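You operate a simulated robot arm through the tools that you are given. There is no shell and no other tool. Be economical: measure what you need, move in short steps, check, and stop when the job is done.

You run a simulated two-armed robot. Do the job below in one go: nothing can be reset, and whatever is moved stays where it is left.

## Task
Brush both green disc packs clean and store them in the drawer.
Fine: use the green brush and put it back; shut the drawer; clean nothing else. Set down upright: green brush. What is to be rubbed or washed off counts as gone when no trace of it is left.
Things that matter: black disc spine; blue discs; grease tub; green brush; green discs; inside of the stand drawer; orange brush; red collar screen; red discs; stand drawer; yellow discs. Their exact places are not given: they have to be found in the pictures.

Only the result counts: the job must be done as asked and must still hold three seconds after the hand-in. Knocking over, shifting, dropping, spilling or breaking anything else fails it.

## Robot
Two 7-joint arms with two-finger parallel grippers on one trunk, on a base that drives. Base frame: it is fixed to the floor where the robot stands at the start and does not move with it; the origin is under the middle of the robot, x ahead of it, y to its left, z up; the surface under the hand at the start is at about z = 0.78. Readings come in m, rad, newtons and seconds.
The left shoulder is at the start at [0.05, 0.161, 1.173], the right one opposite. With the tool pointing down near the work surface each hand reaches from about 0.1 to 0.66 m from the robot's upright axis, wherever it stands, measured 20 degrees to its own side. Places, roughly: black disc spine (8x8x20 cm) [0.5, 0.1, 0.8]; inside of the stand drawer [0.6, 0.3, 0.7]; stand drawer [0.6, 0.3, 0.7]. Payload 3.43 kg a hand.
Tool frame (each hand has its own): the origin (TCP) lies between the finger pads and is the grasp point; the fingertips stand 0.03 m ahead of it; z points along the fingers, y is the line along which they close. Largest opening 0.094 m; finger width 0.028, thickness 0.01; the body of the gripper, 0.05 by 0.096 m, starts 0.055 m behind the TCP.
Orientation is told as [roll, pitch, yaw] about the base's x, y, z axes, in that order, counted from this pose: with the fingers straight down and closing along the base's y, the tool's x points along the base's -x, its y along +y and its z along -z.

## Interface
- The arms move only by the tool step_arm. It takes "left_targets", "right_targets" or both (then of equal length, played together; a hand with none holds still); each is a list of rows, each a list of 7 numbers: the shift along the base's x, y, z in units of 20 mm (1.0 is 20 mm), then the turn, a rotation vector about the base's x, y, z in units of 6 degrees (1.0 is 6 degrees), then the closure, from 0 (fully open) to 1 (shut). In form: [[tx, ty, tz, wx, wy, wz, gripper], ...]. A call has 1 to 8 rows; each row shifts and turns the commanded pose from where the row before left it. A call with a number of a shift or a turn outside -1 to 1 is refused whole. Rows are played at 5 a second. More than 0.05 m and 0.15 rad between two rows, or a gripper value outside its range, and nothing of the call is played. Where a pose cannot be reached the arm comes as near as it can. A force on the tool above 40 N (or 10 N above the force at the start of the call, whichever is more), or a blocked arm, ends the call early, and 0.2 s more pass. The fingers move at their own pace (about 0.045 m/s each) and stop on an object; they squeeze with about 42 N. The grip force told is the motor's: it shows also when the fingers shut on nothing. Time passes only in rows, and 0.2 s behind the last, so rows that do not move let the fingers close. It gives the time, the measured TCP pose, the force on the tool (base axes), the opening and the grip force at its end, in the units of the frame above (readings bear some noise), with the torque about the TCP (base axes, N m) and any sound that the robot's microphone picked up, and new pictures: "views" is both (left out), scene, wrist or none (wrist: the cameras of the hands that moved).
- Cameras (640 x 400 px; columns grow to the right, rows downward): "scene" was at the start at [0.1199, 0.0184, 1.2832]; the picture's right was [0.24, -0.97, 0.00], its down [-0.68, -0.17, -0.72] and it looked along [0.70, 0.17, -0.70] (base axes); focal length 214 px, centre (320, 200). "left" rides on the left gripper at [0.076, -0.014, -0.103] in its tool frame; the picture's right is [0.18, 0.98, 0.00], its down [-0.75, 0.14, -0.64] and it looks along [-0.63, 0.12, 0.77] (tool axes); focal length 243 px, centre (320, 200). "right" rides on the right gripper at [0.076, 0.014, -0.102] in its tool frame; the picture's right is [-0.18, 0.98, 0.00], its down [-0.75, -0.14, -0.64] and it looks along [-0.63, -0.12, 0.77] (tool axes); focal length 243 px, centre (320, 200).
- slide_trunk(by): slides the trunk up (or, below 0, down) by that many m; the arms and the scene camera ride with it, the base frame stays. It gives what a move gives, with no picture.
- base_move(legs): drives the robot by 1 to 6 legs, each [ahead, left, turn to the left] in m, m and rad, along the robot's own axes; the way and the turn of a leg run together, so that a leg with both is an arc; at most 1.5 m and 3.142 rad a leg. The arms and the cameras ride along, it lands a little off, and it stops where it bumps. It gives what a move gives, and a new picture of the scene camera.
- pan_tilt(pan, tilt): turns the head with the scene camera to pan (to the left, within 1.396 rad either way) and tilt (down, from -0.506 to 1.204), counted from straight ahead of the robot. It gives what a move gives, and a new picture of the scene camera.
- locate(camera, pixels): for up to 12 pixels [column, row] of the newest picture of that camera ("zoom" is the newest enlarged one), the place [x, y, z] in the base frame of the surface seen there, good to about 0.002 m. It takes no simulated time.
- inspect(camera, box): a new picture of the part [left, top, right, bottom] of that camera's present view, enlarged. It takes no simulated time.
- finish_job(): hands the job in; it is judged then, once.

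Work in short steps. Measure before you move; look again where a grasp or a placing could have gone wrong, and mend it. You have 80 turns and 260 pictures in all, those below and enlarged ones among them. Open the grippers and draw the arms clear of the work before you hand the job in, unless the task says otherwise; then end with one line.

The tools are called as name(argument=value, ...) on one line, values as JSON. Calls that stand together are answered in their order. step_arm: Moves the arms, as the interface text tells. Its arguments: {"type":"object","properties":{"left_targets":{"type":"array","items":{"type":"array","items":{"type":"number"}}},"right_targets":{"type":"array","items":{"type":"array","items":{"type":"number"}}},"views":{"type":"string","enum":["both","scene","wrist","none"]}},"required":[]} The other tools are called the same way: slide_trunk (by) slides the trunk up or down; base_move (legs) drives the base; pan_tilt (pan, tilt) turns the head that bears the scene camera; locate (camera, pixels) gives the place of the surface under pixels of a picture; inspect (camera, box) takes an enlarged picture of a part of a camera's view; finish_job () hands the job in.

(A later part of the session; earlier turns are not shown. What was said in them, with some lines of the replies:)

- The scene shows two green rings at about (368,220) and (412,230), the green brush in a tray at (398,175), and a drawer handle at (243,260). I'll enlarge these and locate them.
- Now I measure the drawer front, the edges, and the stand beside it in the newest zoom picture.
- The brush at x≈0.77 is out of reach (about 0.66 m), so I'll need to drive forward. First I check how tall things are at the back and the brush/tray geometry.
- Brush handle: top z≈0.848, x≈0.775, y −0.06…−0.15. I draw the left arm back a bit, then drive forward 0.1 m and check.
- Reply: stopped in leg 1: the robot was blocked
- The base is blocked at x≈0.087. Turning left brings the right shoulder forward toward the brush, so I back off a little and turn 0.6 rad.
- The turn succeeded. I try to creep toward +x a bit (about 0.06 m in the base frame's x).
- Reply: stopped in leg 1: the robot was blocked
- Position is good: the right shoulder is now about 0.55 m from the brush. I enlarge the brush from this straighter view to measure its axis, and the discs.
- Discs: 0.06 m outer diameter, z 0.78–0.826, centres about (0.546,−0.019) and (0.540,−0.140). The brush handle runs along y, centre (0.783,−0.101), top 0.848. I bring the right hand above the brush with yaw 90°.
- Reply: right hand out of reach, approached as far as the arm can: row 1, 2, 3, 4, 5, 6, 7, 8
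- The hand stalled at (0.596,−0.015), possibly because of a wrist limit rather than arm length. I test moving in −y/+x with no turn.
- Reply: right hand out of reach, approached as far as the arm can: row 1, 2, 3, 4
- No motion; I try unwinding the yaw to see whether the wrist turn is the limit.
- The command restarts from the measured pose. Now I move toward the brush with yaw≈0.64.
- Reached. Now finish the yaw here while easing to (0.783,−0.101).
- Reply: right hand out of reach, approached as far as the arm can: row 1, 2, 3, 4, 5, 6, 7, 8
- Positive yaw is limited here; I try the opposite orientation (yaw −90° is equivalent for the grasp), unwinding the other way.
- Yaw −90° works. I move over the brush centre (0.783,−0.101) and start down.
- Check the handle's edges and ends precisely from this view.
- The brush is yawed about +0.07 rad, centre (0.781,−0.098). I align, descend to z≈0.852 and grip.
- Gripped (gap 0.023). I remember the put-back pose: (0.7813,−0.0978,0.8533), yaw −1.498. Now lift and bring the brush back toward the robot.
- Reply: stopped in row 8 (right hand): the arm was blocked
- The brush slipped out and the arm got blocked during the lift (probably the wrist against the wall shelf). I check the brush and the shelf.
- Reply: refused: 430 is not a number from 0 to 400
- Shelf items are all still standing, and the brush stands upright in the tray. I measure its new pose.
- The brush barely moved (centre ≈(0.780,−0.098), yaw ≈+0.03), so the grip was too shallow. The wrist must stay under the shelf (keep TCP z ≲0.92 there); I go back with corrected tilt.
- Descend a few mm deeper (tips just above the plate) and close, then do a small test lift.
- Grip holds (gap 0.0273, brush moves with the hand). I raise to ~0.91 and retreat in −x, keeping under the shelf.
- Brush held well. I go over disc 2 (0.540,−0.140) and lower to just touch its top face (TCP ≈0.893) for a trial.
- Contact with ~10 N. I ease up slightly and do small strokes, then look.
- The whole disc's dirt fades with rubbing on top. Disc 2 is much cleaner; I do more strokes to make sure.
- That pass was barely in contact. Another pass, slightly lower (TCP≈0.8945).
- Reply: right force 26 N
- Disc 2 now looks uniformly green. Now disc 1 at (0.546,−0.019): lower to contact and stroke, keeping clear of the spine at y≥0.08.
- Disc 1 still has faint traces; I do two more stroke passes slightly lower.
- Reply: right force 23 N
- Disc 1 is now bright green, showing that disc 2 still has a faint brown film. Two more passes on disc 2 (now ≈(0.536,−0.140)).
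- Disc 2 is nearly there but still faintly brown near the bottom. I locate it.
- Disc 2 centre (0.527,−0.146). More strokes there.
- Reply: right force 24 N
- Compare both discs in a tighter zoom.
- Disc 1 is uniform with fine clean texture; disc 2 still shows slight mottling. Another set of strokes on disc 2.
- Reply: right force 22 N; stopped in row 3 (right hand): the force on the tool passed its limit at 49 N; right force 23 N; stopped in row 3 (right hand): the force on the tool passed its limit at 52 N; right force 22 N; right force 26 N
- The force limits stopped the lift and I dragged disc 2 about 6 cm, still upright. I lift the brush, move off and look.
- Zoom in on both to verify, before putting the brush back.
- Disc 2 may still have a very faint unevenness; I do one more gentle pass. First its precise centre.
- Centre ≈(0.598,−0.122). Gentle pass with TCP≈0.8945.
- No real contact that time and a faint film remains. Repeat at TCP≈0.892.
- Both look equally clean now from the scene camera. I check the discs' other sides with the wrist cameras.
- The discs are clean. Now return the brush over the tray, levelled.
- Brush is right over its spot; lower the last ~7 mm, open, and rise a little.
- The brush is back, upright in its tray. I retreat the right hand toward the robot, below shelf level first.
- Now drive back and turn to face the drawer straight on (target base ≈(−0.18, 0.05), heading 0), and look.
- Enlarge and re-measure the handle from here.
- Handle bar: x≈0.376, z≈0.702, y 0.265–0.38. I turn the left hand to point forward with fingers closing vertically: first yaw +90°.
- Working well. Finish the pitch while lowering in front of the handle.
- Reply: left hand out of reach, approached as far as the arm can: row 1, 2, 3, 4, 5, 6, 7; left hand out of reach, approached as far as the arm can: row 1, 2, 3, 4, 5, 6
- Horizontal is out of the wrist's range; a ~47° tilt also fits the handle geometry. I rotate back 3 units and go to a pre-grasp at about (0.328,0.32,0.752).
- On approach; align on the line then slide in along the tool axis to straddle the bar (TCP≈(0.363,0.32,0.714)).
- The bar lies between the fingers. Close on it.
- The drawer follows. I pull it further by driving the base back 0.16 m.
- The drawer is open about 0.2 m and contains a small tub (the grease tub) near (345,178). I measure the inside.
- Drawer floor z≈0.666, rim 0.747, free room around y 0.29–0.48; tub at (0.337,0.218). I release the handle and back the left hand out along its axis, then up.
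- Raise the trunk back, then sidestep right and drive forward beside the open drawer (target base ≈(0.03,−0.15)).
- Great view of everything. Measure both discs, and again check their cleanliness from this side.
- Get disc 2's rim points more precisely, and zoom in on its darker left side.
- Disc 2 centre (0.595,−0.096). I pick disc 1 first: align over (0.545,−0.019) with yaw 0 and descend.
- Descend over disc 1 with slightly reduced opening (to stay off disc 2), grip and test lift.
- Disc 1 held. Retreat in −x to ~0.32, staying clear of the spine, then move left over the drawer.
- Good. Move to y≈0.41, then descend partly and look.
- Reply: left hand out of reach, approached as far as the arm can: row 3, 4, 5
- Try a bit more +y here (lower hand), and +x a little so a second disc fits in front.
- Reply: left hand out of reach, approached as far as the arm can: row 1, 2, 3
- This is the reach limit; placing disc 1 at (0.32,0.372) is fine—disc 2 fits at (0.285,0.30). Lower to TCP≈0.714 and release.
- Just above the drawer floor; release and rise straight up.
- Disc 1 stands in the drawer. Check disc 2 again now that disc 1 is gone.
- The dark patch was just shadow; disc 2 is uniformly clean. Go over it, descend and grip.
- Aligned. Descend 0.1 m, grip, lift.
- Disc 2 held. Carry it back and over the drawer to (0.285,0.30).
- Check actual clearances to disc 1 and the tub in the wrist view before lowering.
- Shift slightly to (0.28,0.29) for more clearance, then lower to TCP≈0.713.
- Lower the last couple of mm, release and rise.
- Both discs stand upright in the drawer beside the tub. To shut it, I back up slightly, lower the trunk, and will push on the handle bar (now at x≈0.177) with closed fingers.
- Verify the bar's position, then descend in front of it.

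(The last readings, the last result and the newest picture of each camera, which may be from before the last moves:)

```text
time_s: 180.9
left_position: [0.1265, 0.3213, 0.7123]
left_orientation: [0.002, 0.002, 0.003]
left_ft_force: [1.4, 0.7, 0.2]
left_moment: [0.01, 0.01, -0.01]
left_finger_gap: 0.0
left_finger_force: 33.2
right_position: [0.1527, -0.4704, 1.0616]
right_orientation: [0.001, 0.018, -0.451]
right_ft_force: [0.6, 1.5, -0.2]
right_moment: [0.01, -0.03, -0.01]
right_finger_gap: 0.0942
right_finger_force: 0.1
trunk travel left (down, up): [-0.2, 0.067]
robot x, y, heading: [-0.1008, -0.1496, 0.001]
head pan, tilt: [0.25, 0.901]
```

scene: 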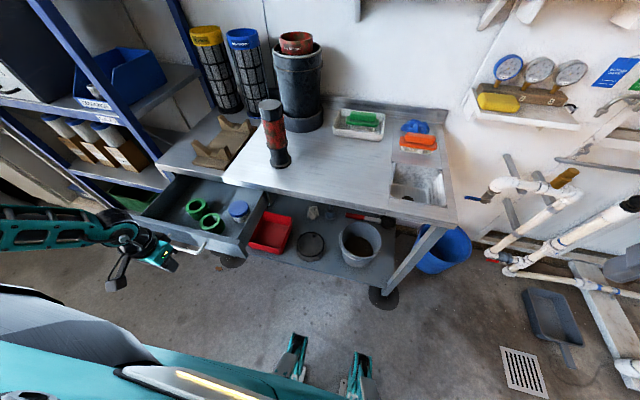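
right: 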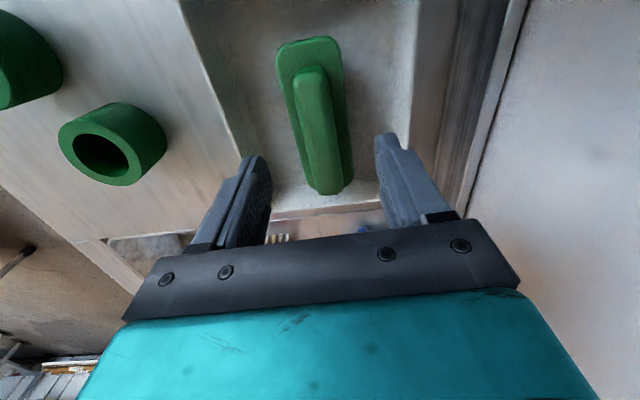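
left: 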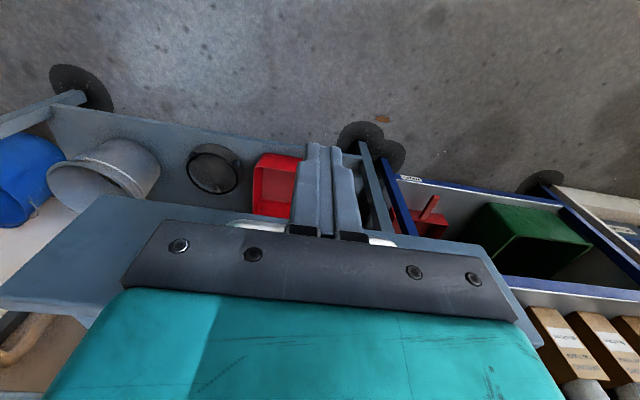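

In position in front of the bar. Push gently in +x.

step_arm(left_targets=[[0.6, 0, 0, 0, 0, 0, 1], [0.6, 0, 0, 0, 0, 0, 1], [0.4, 0, 0, 0, 0, 0, 1], [0.4, 0, 0, 0, 0, 0, 1], [0.5, 0, 0, 0, 0, 0, 1], [0.5, 0, 0, 0, 0, 0, 1], [0.5, 0, 0, 0, 0, 0, 1], [0.5, 0, 0, 0, 0, 0, 1]], views="scene")

inspect(camera="scene", box=[110, 160, 290, 280])

```text
time_s: 182.7
left_position: [0.2073, 0.3222, 0.7118]
left_orientation: [-0.001, 0.0, 0.004]
left_ft_force: [-0.3, 0.4, -0.2]
left_moment: [0.01, -0.03, -0.01]
left_finger_gap: 0.0
left_finger_force: 32.9
right_position: [0.1527, -0.4718, 1.0608]
right_orientation: [0.001, 0.015, -0.452]
right_ft_force: [0.0, 0.0, -0.5]
right_moment: [-0.01, 0.02, 0.01]
right_finger_gap: 0.0937
right_finger_force: 0.1
trunk travel left (down, up): [-0.2, 0.067]
robot x, y, heading: [-0.1009, -0.1488, -0.001]
head pan, tilt: [0.25, 0.901]
```

scene: 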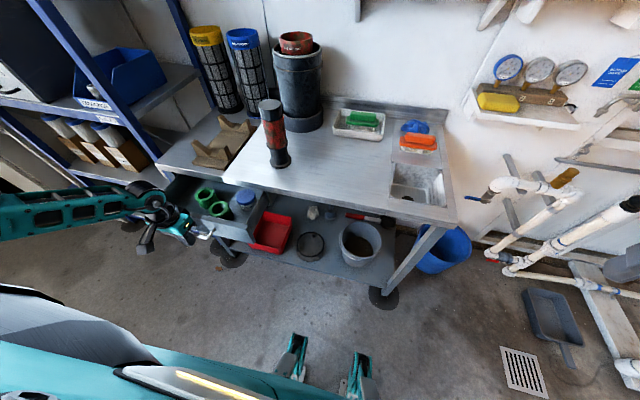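

```text
3.33 times, centred on (200, 220) of scene
```

zoom: 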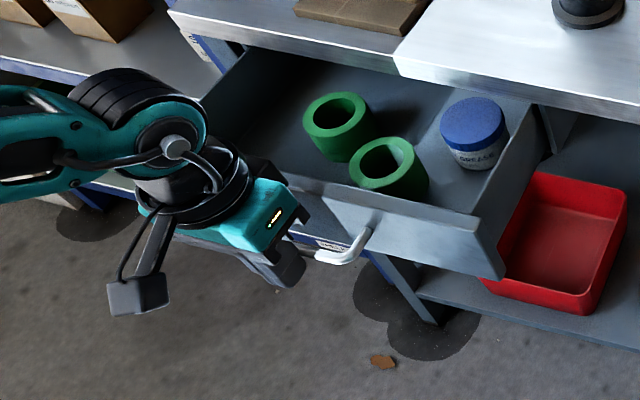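

Drawer is sliding in smoothly, contents steady. Continue.

step_arm(left_targets=[[0.5, 0, 0, 0, 0, 0, 1], [0.5, 0, 0, 0, 0, 0, 1], [0.5, 0, 0, 0, 0, 0, 1], [0.5, 0, 0, 0, 0, 0, 1], [0.5, 0, 0, 0, 0, 0, 1], [0.5, 0, 0, 0, 0, 0, 1], [0.5, 0, 0, 0, 0, 0, 1], [0.5, 0, 0, 0, 0, 0, 1]], views="none")

step_arm(left_targets=[[0.5, 0, 0, 0, 0, 0, 1], [0.5, 0, 0, 0, 0, 0, 1], [0.5, 0, 0, 0, 0, 0, 1], [0.5, 0, 0, 0, 0, 0, 1], [0.5, 0, 0, 0, 0, 0, 1], [0.4, 0, 0, 0, 0, 0, 1], [0.4, 0, 0, 0, 0, 0, 1]], views="both")

```text
time_s: 184.5
left_position: [0.2852, 0.3223, 0.7126]
left_orientation: [-0.001, 0.003, 0.003]
left_ft_force: [0.0, -0.1, 0.4]
left_moment: [-0.01, 0.02, -0.02]
left_finger_gap: 0.0
left_finger_force: 32.9
right_position: [0.153, -0.4716, 1.0605]
right_orientation: [-0.001, 0.017, -0.451]
right_ft_force: [-0.4, 0.0, -0.1]
right_moment: [-0.02, 0.01, -0.02]
right_finger_gap: 0.0943
right_finger_force: 0.0
trunk travel left (down, up): [-0.2, 0.067]
robot x, y, heading: [-0.1001, -0.1491, 0.004]
head pan, tilt: [0.25, 0.901]
```

```text
time_s: 186.1
left_position: [0.3305, 0.3157, 0.7105]
left_orientation: [0.003, -0.001, 0.004]
left_ft_force: [-0.1, -0.3, 1.0]
left_moment: [-0.01, -0.01, 0.01]
left_finger_gap: 0.0002
left_finger_force: 32.6
left hand out of reach, approached as far as the arm can: row 4, 5, 7
right_position: [0.1529, -0.4701, 1.0599]
right_orientation: [0.001, 0.015, -0.453]
right_ft_force: [-0.4, -0.2, -0.2]
right_moment: [0.02, 0.01, 0.02]
right_finger_gap: 0.0938
right_finger_force: 0.0
trunk travel left (down, up): [-0.2, 0.067]
robot x, y, heading: [-0.1039, -0.1473, -0.0]
head pan, tilt: [0.25, 0.901]
```

scene: 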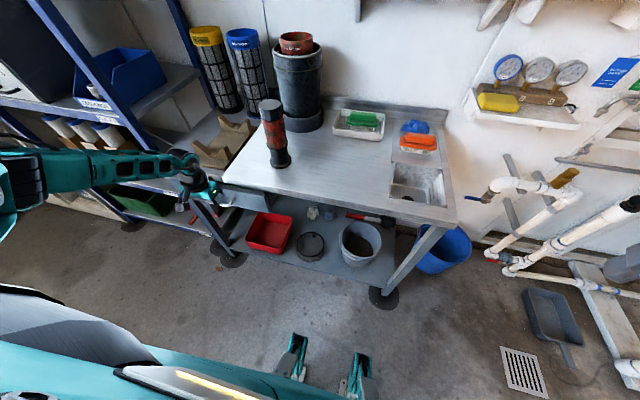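
left: 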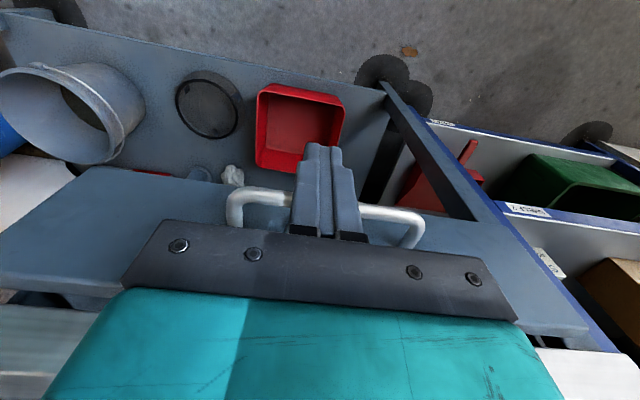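

Arm reach ends at x≈0.33 with ~3 cm left; finish by driving the base 0.027 m forward.

base_move(legs=[[0.027, 0, 0]])

inspect(camera="scene", box=[150, 130, 290, 230])

locate(camera="zoom", pixels=[[450, 250], [420, 245], [470, 270], [480, 245]])

```text
time_s: 186.9
left_position: [0.3576, 0.3156, 0.7105]
left_orientation: [0.001, 0.0, 0.004]
left_ft_force: [0.0, -0.2, -0.4]
left_moment: [0.0, 0.02, 0.03]
left_finger_gap: 0.0
left_finger_force: 32.7
right_position: [0.1799, -0.4705, 1.0617]
right_orientation: [0.0, 0.017, -0.452]
right_ft_force: [0.6, 0.0, -0.9]
right_moment: [-0.07, 0.02, 0.02]
right_finger_gap: 0.0939
right_finger_force: 0.0
trunk travel left (down, up): [-0.2, 0.067]
robot x, y, heading: [-0.0792, -0.1495, 0.003]
head pan, tilt: [0.25, 0.901]
```

scene: 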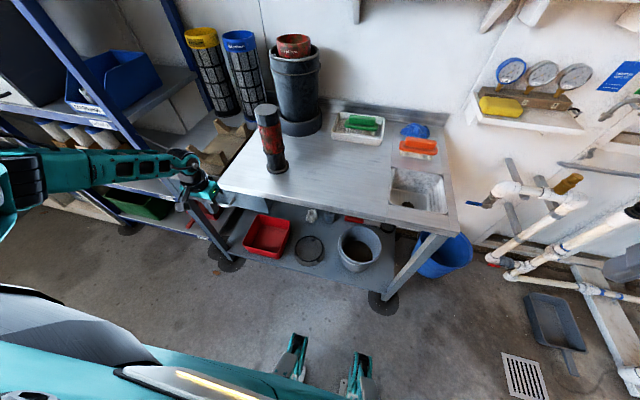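

```text
4.00 times, centred on (220, 180) of scene
```

zoom: 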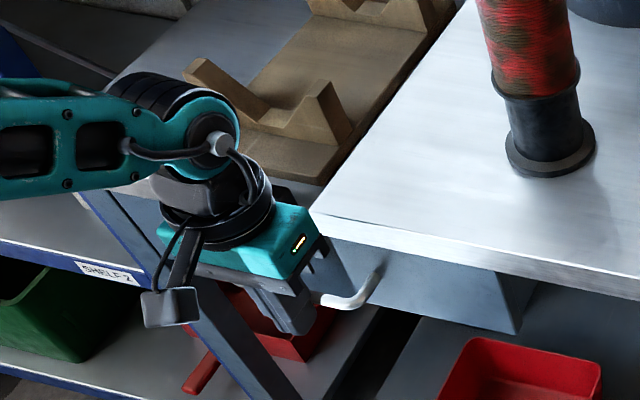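

```text
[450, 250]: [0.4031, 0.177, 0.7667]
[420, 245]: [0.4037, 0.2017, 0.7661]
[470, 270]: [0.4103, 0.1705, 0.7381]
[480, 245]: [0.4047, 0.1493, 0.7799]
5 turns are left
```

Drawer front reads x=0.410, same as when shut at the start. A last 4 mm nudge, then back the hand off and up, and check.

base_move(legs=[[0.004, 0, 0]])

step_arm(left_targets=[[-1, 0, 0, 0, 0, 0, 1], [-1, 0, 0, 0, 0, 0, 1], [-1, 0, 0, 0, 0, 0, 1], [-1, 0, 0.5, 0, 0, 0, 1], [-1, -0.5, 1, 0, 0, 0, 0.5], [-0.5, -1, 1, 0, 0, 0, 0], [0, -1, 1, 0, 0, 0, 0], [0, -1, 1, 0, 0, 0, 0]], views="none")

base_move(legs=[[-0.15, 0, 0]])

inspect(camera="scene", box=[130, 90, 330, 240])

inspect(camera="scene", box=[300, 70, 480, 190])

```text
time_s: 187.6
left_position: [0.3563, 0.3168, 0.7107]
left_orientation: [0.004, 0.003, 0.005]
left_ft_force: [-26.6, -4.1, 7.0]
left_moment: [0.17, -2.16, -0.62]
left_finger_gap: 0.0
left_finger_force: 33.1
right_position: [0.1808, -0.4716, 1.0608]
right_orientation: [0.001, 0.014, -0.453]
right_ft_force: [0.4, 0.2, -0.2]
right_moment: [0.02, -0.01, 0.06]
right_finger_gap: 0.0937
right_finger_force: 0.1
trunk travel left (down, up): [-0.2, 0.067]
robot x, y, heading: [-0.0729, -0.1479, 0.003]
head pan, tilt: [0.25, 0.901]
```

scene: 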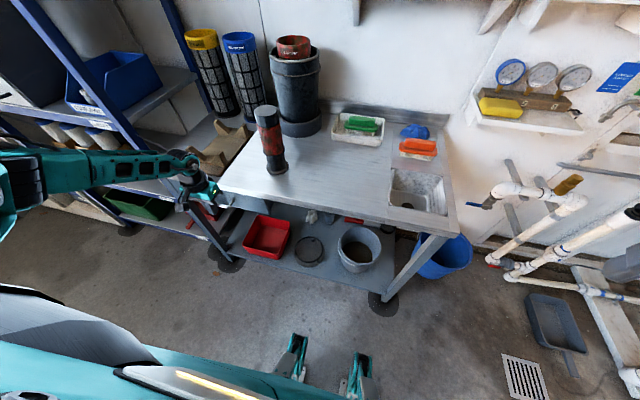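

```text
time_s: 189.4
left_position: [0.2499, 0.2451, 0.7976]
left_orientation: [0.006, 0.007, 0.007]
left_ft_force: [-0.4, 0.3, 0.2]
left_moment: [-0.05, -0.03, 0.03]
left_finger_gap: 0.0851
left_finger_force: 0.0
right_position: [0.1838, -0.4714, 1.061]
right_orientation: [0.001, 0.015, -0.452]
right_ft_force: [0.1, -1.2, 0.0]
right_moment: [-0.03, -0.02, 0.03]
right_finger_gap: 0.0938
right_finger_force: 0.0
trunk travel left (down, up): [-0.2, 0.067]
robot x, y, heading: [-0.0692, -0.1535, 0.003]
head pan, tilt: [0.25, 0.901]
```

```text
time_s: 190.8
left_position: [0.1014, 0.2443, 0.7978]
left_orientation: [0.002, 0.007, 0.002]
left_ft_force: [0.2, 0.0, 0.0]
left_moment: [0.0, 0.02, 0.01]
left_finger_gap: 0.094
left_finger_force: 0.0
right_position: [0.0325, -0.4712, 1.0611]
right_orientation: [0.0, 0.015, -0.455]
right_ft_force: [0.4, 0.5, 0.5]
right_moment: [0.05, -0.07, -0.01]
right_finger_gap: 0.0941
right_finger_force: 0.3
trunk travel left (down, up): [-0.2, 0.067]
robot x, y, heading: [-0.2179, -0.1501, -0.0]
head pan, tilt: [0.25, 0.901]
```

scene: 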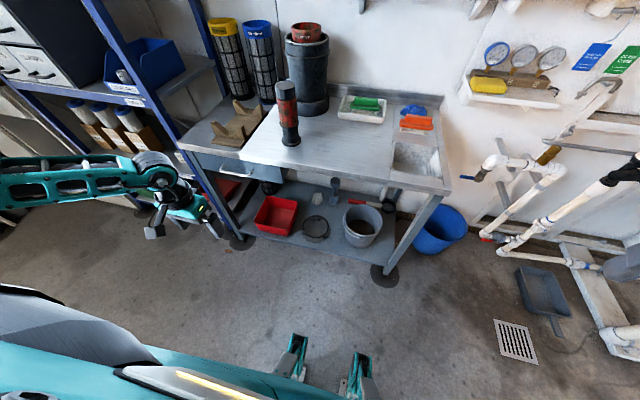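

```text
2.67 times, centred on (230, 165) of scene
```

zoom: 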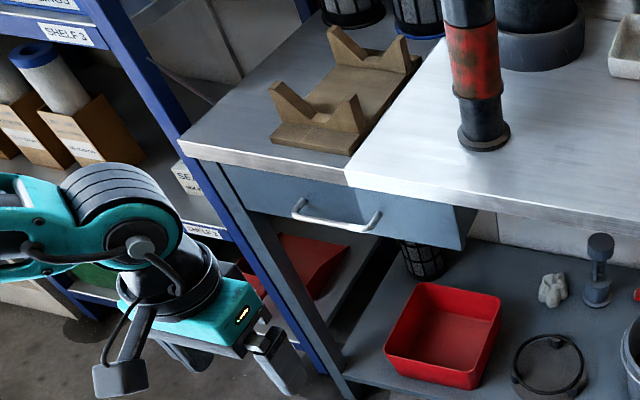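

```text
3.33 times, centred on (390, 130) of scene
4 turns are left
```

zoom: 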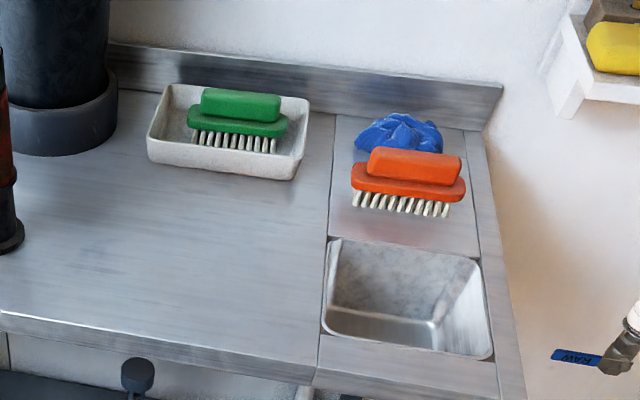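

The drawer is flush shut (the nudge met a firm stop at 27 N), the green brush stands upright in its tray, and everything else is in place. Both grippers are open and clear, so I hand in.

finish_job()

```text
The job is handed in.
```

Both green disc packs are brushed clean and stored upright in the shut drawer, and the green brush is back upright in its tray; the hand-in gave no verdict. Early on, the arm bumped something (probably the wall shelf) and the brush slipped back into its tray, but the shelf items stayed standing and the brush stayed upright.
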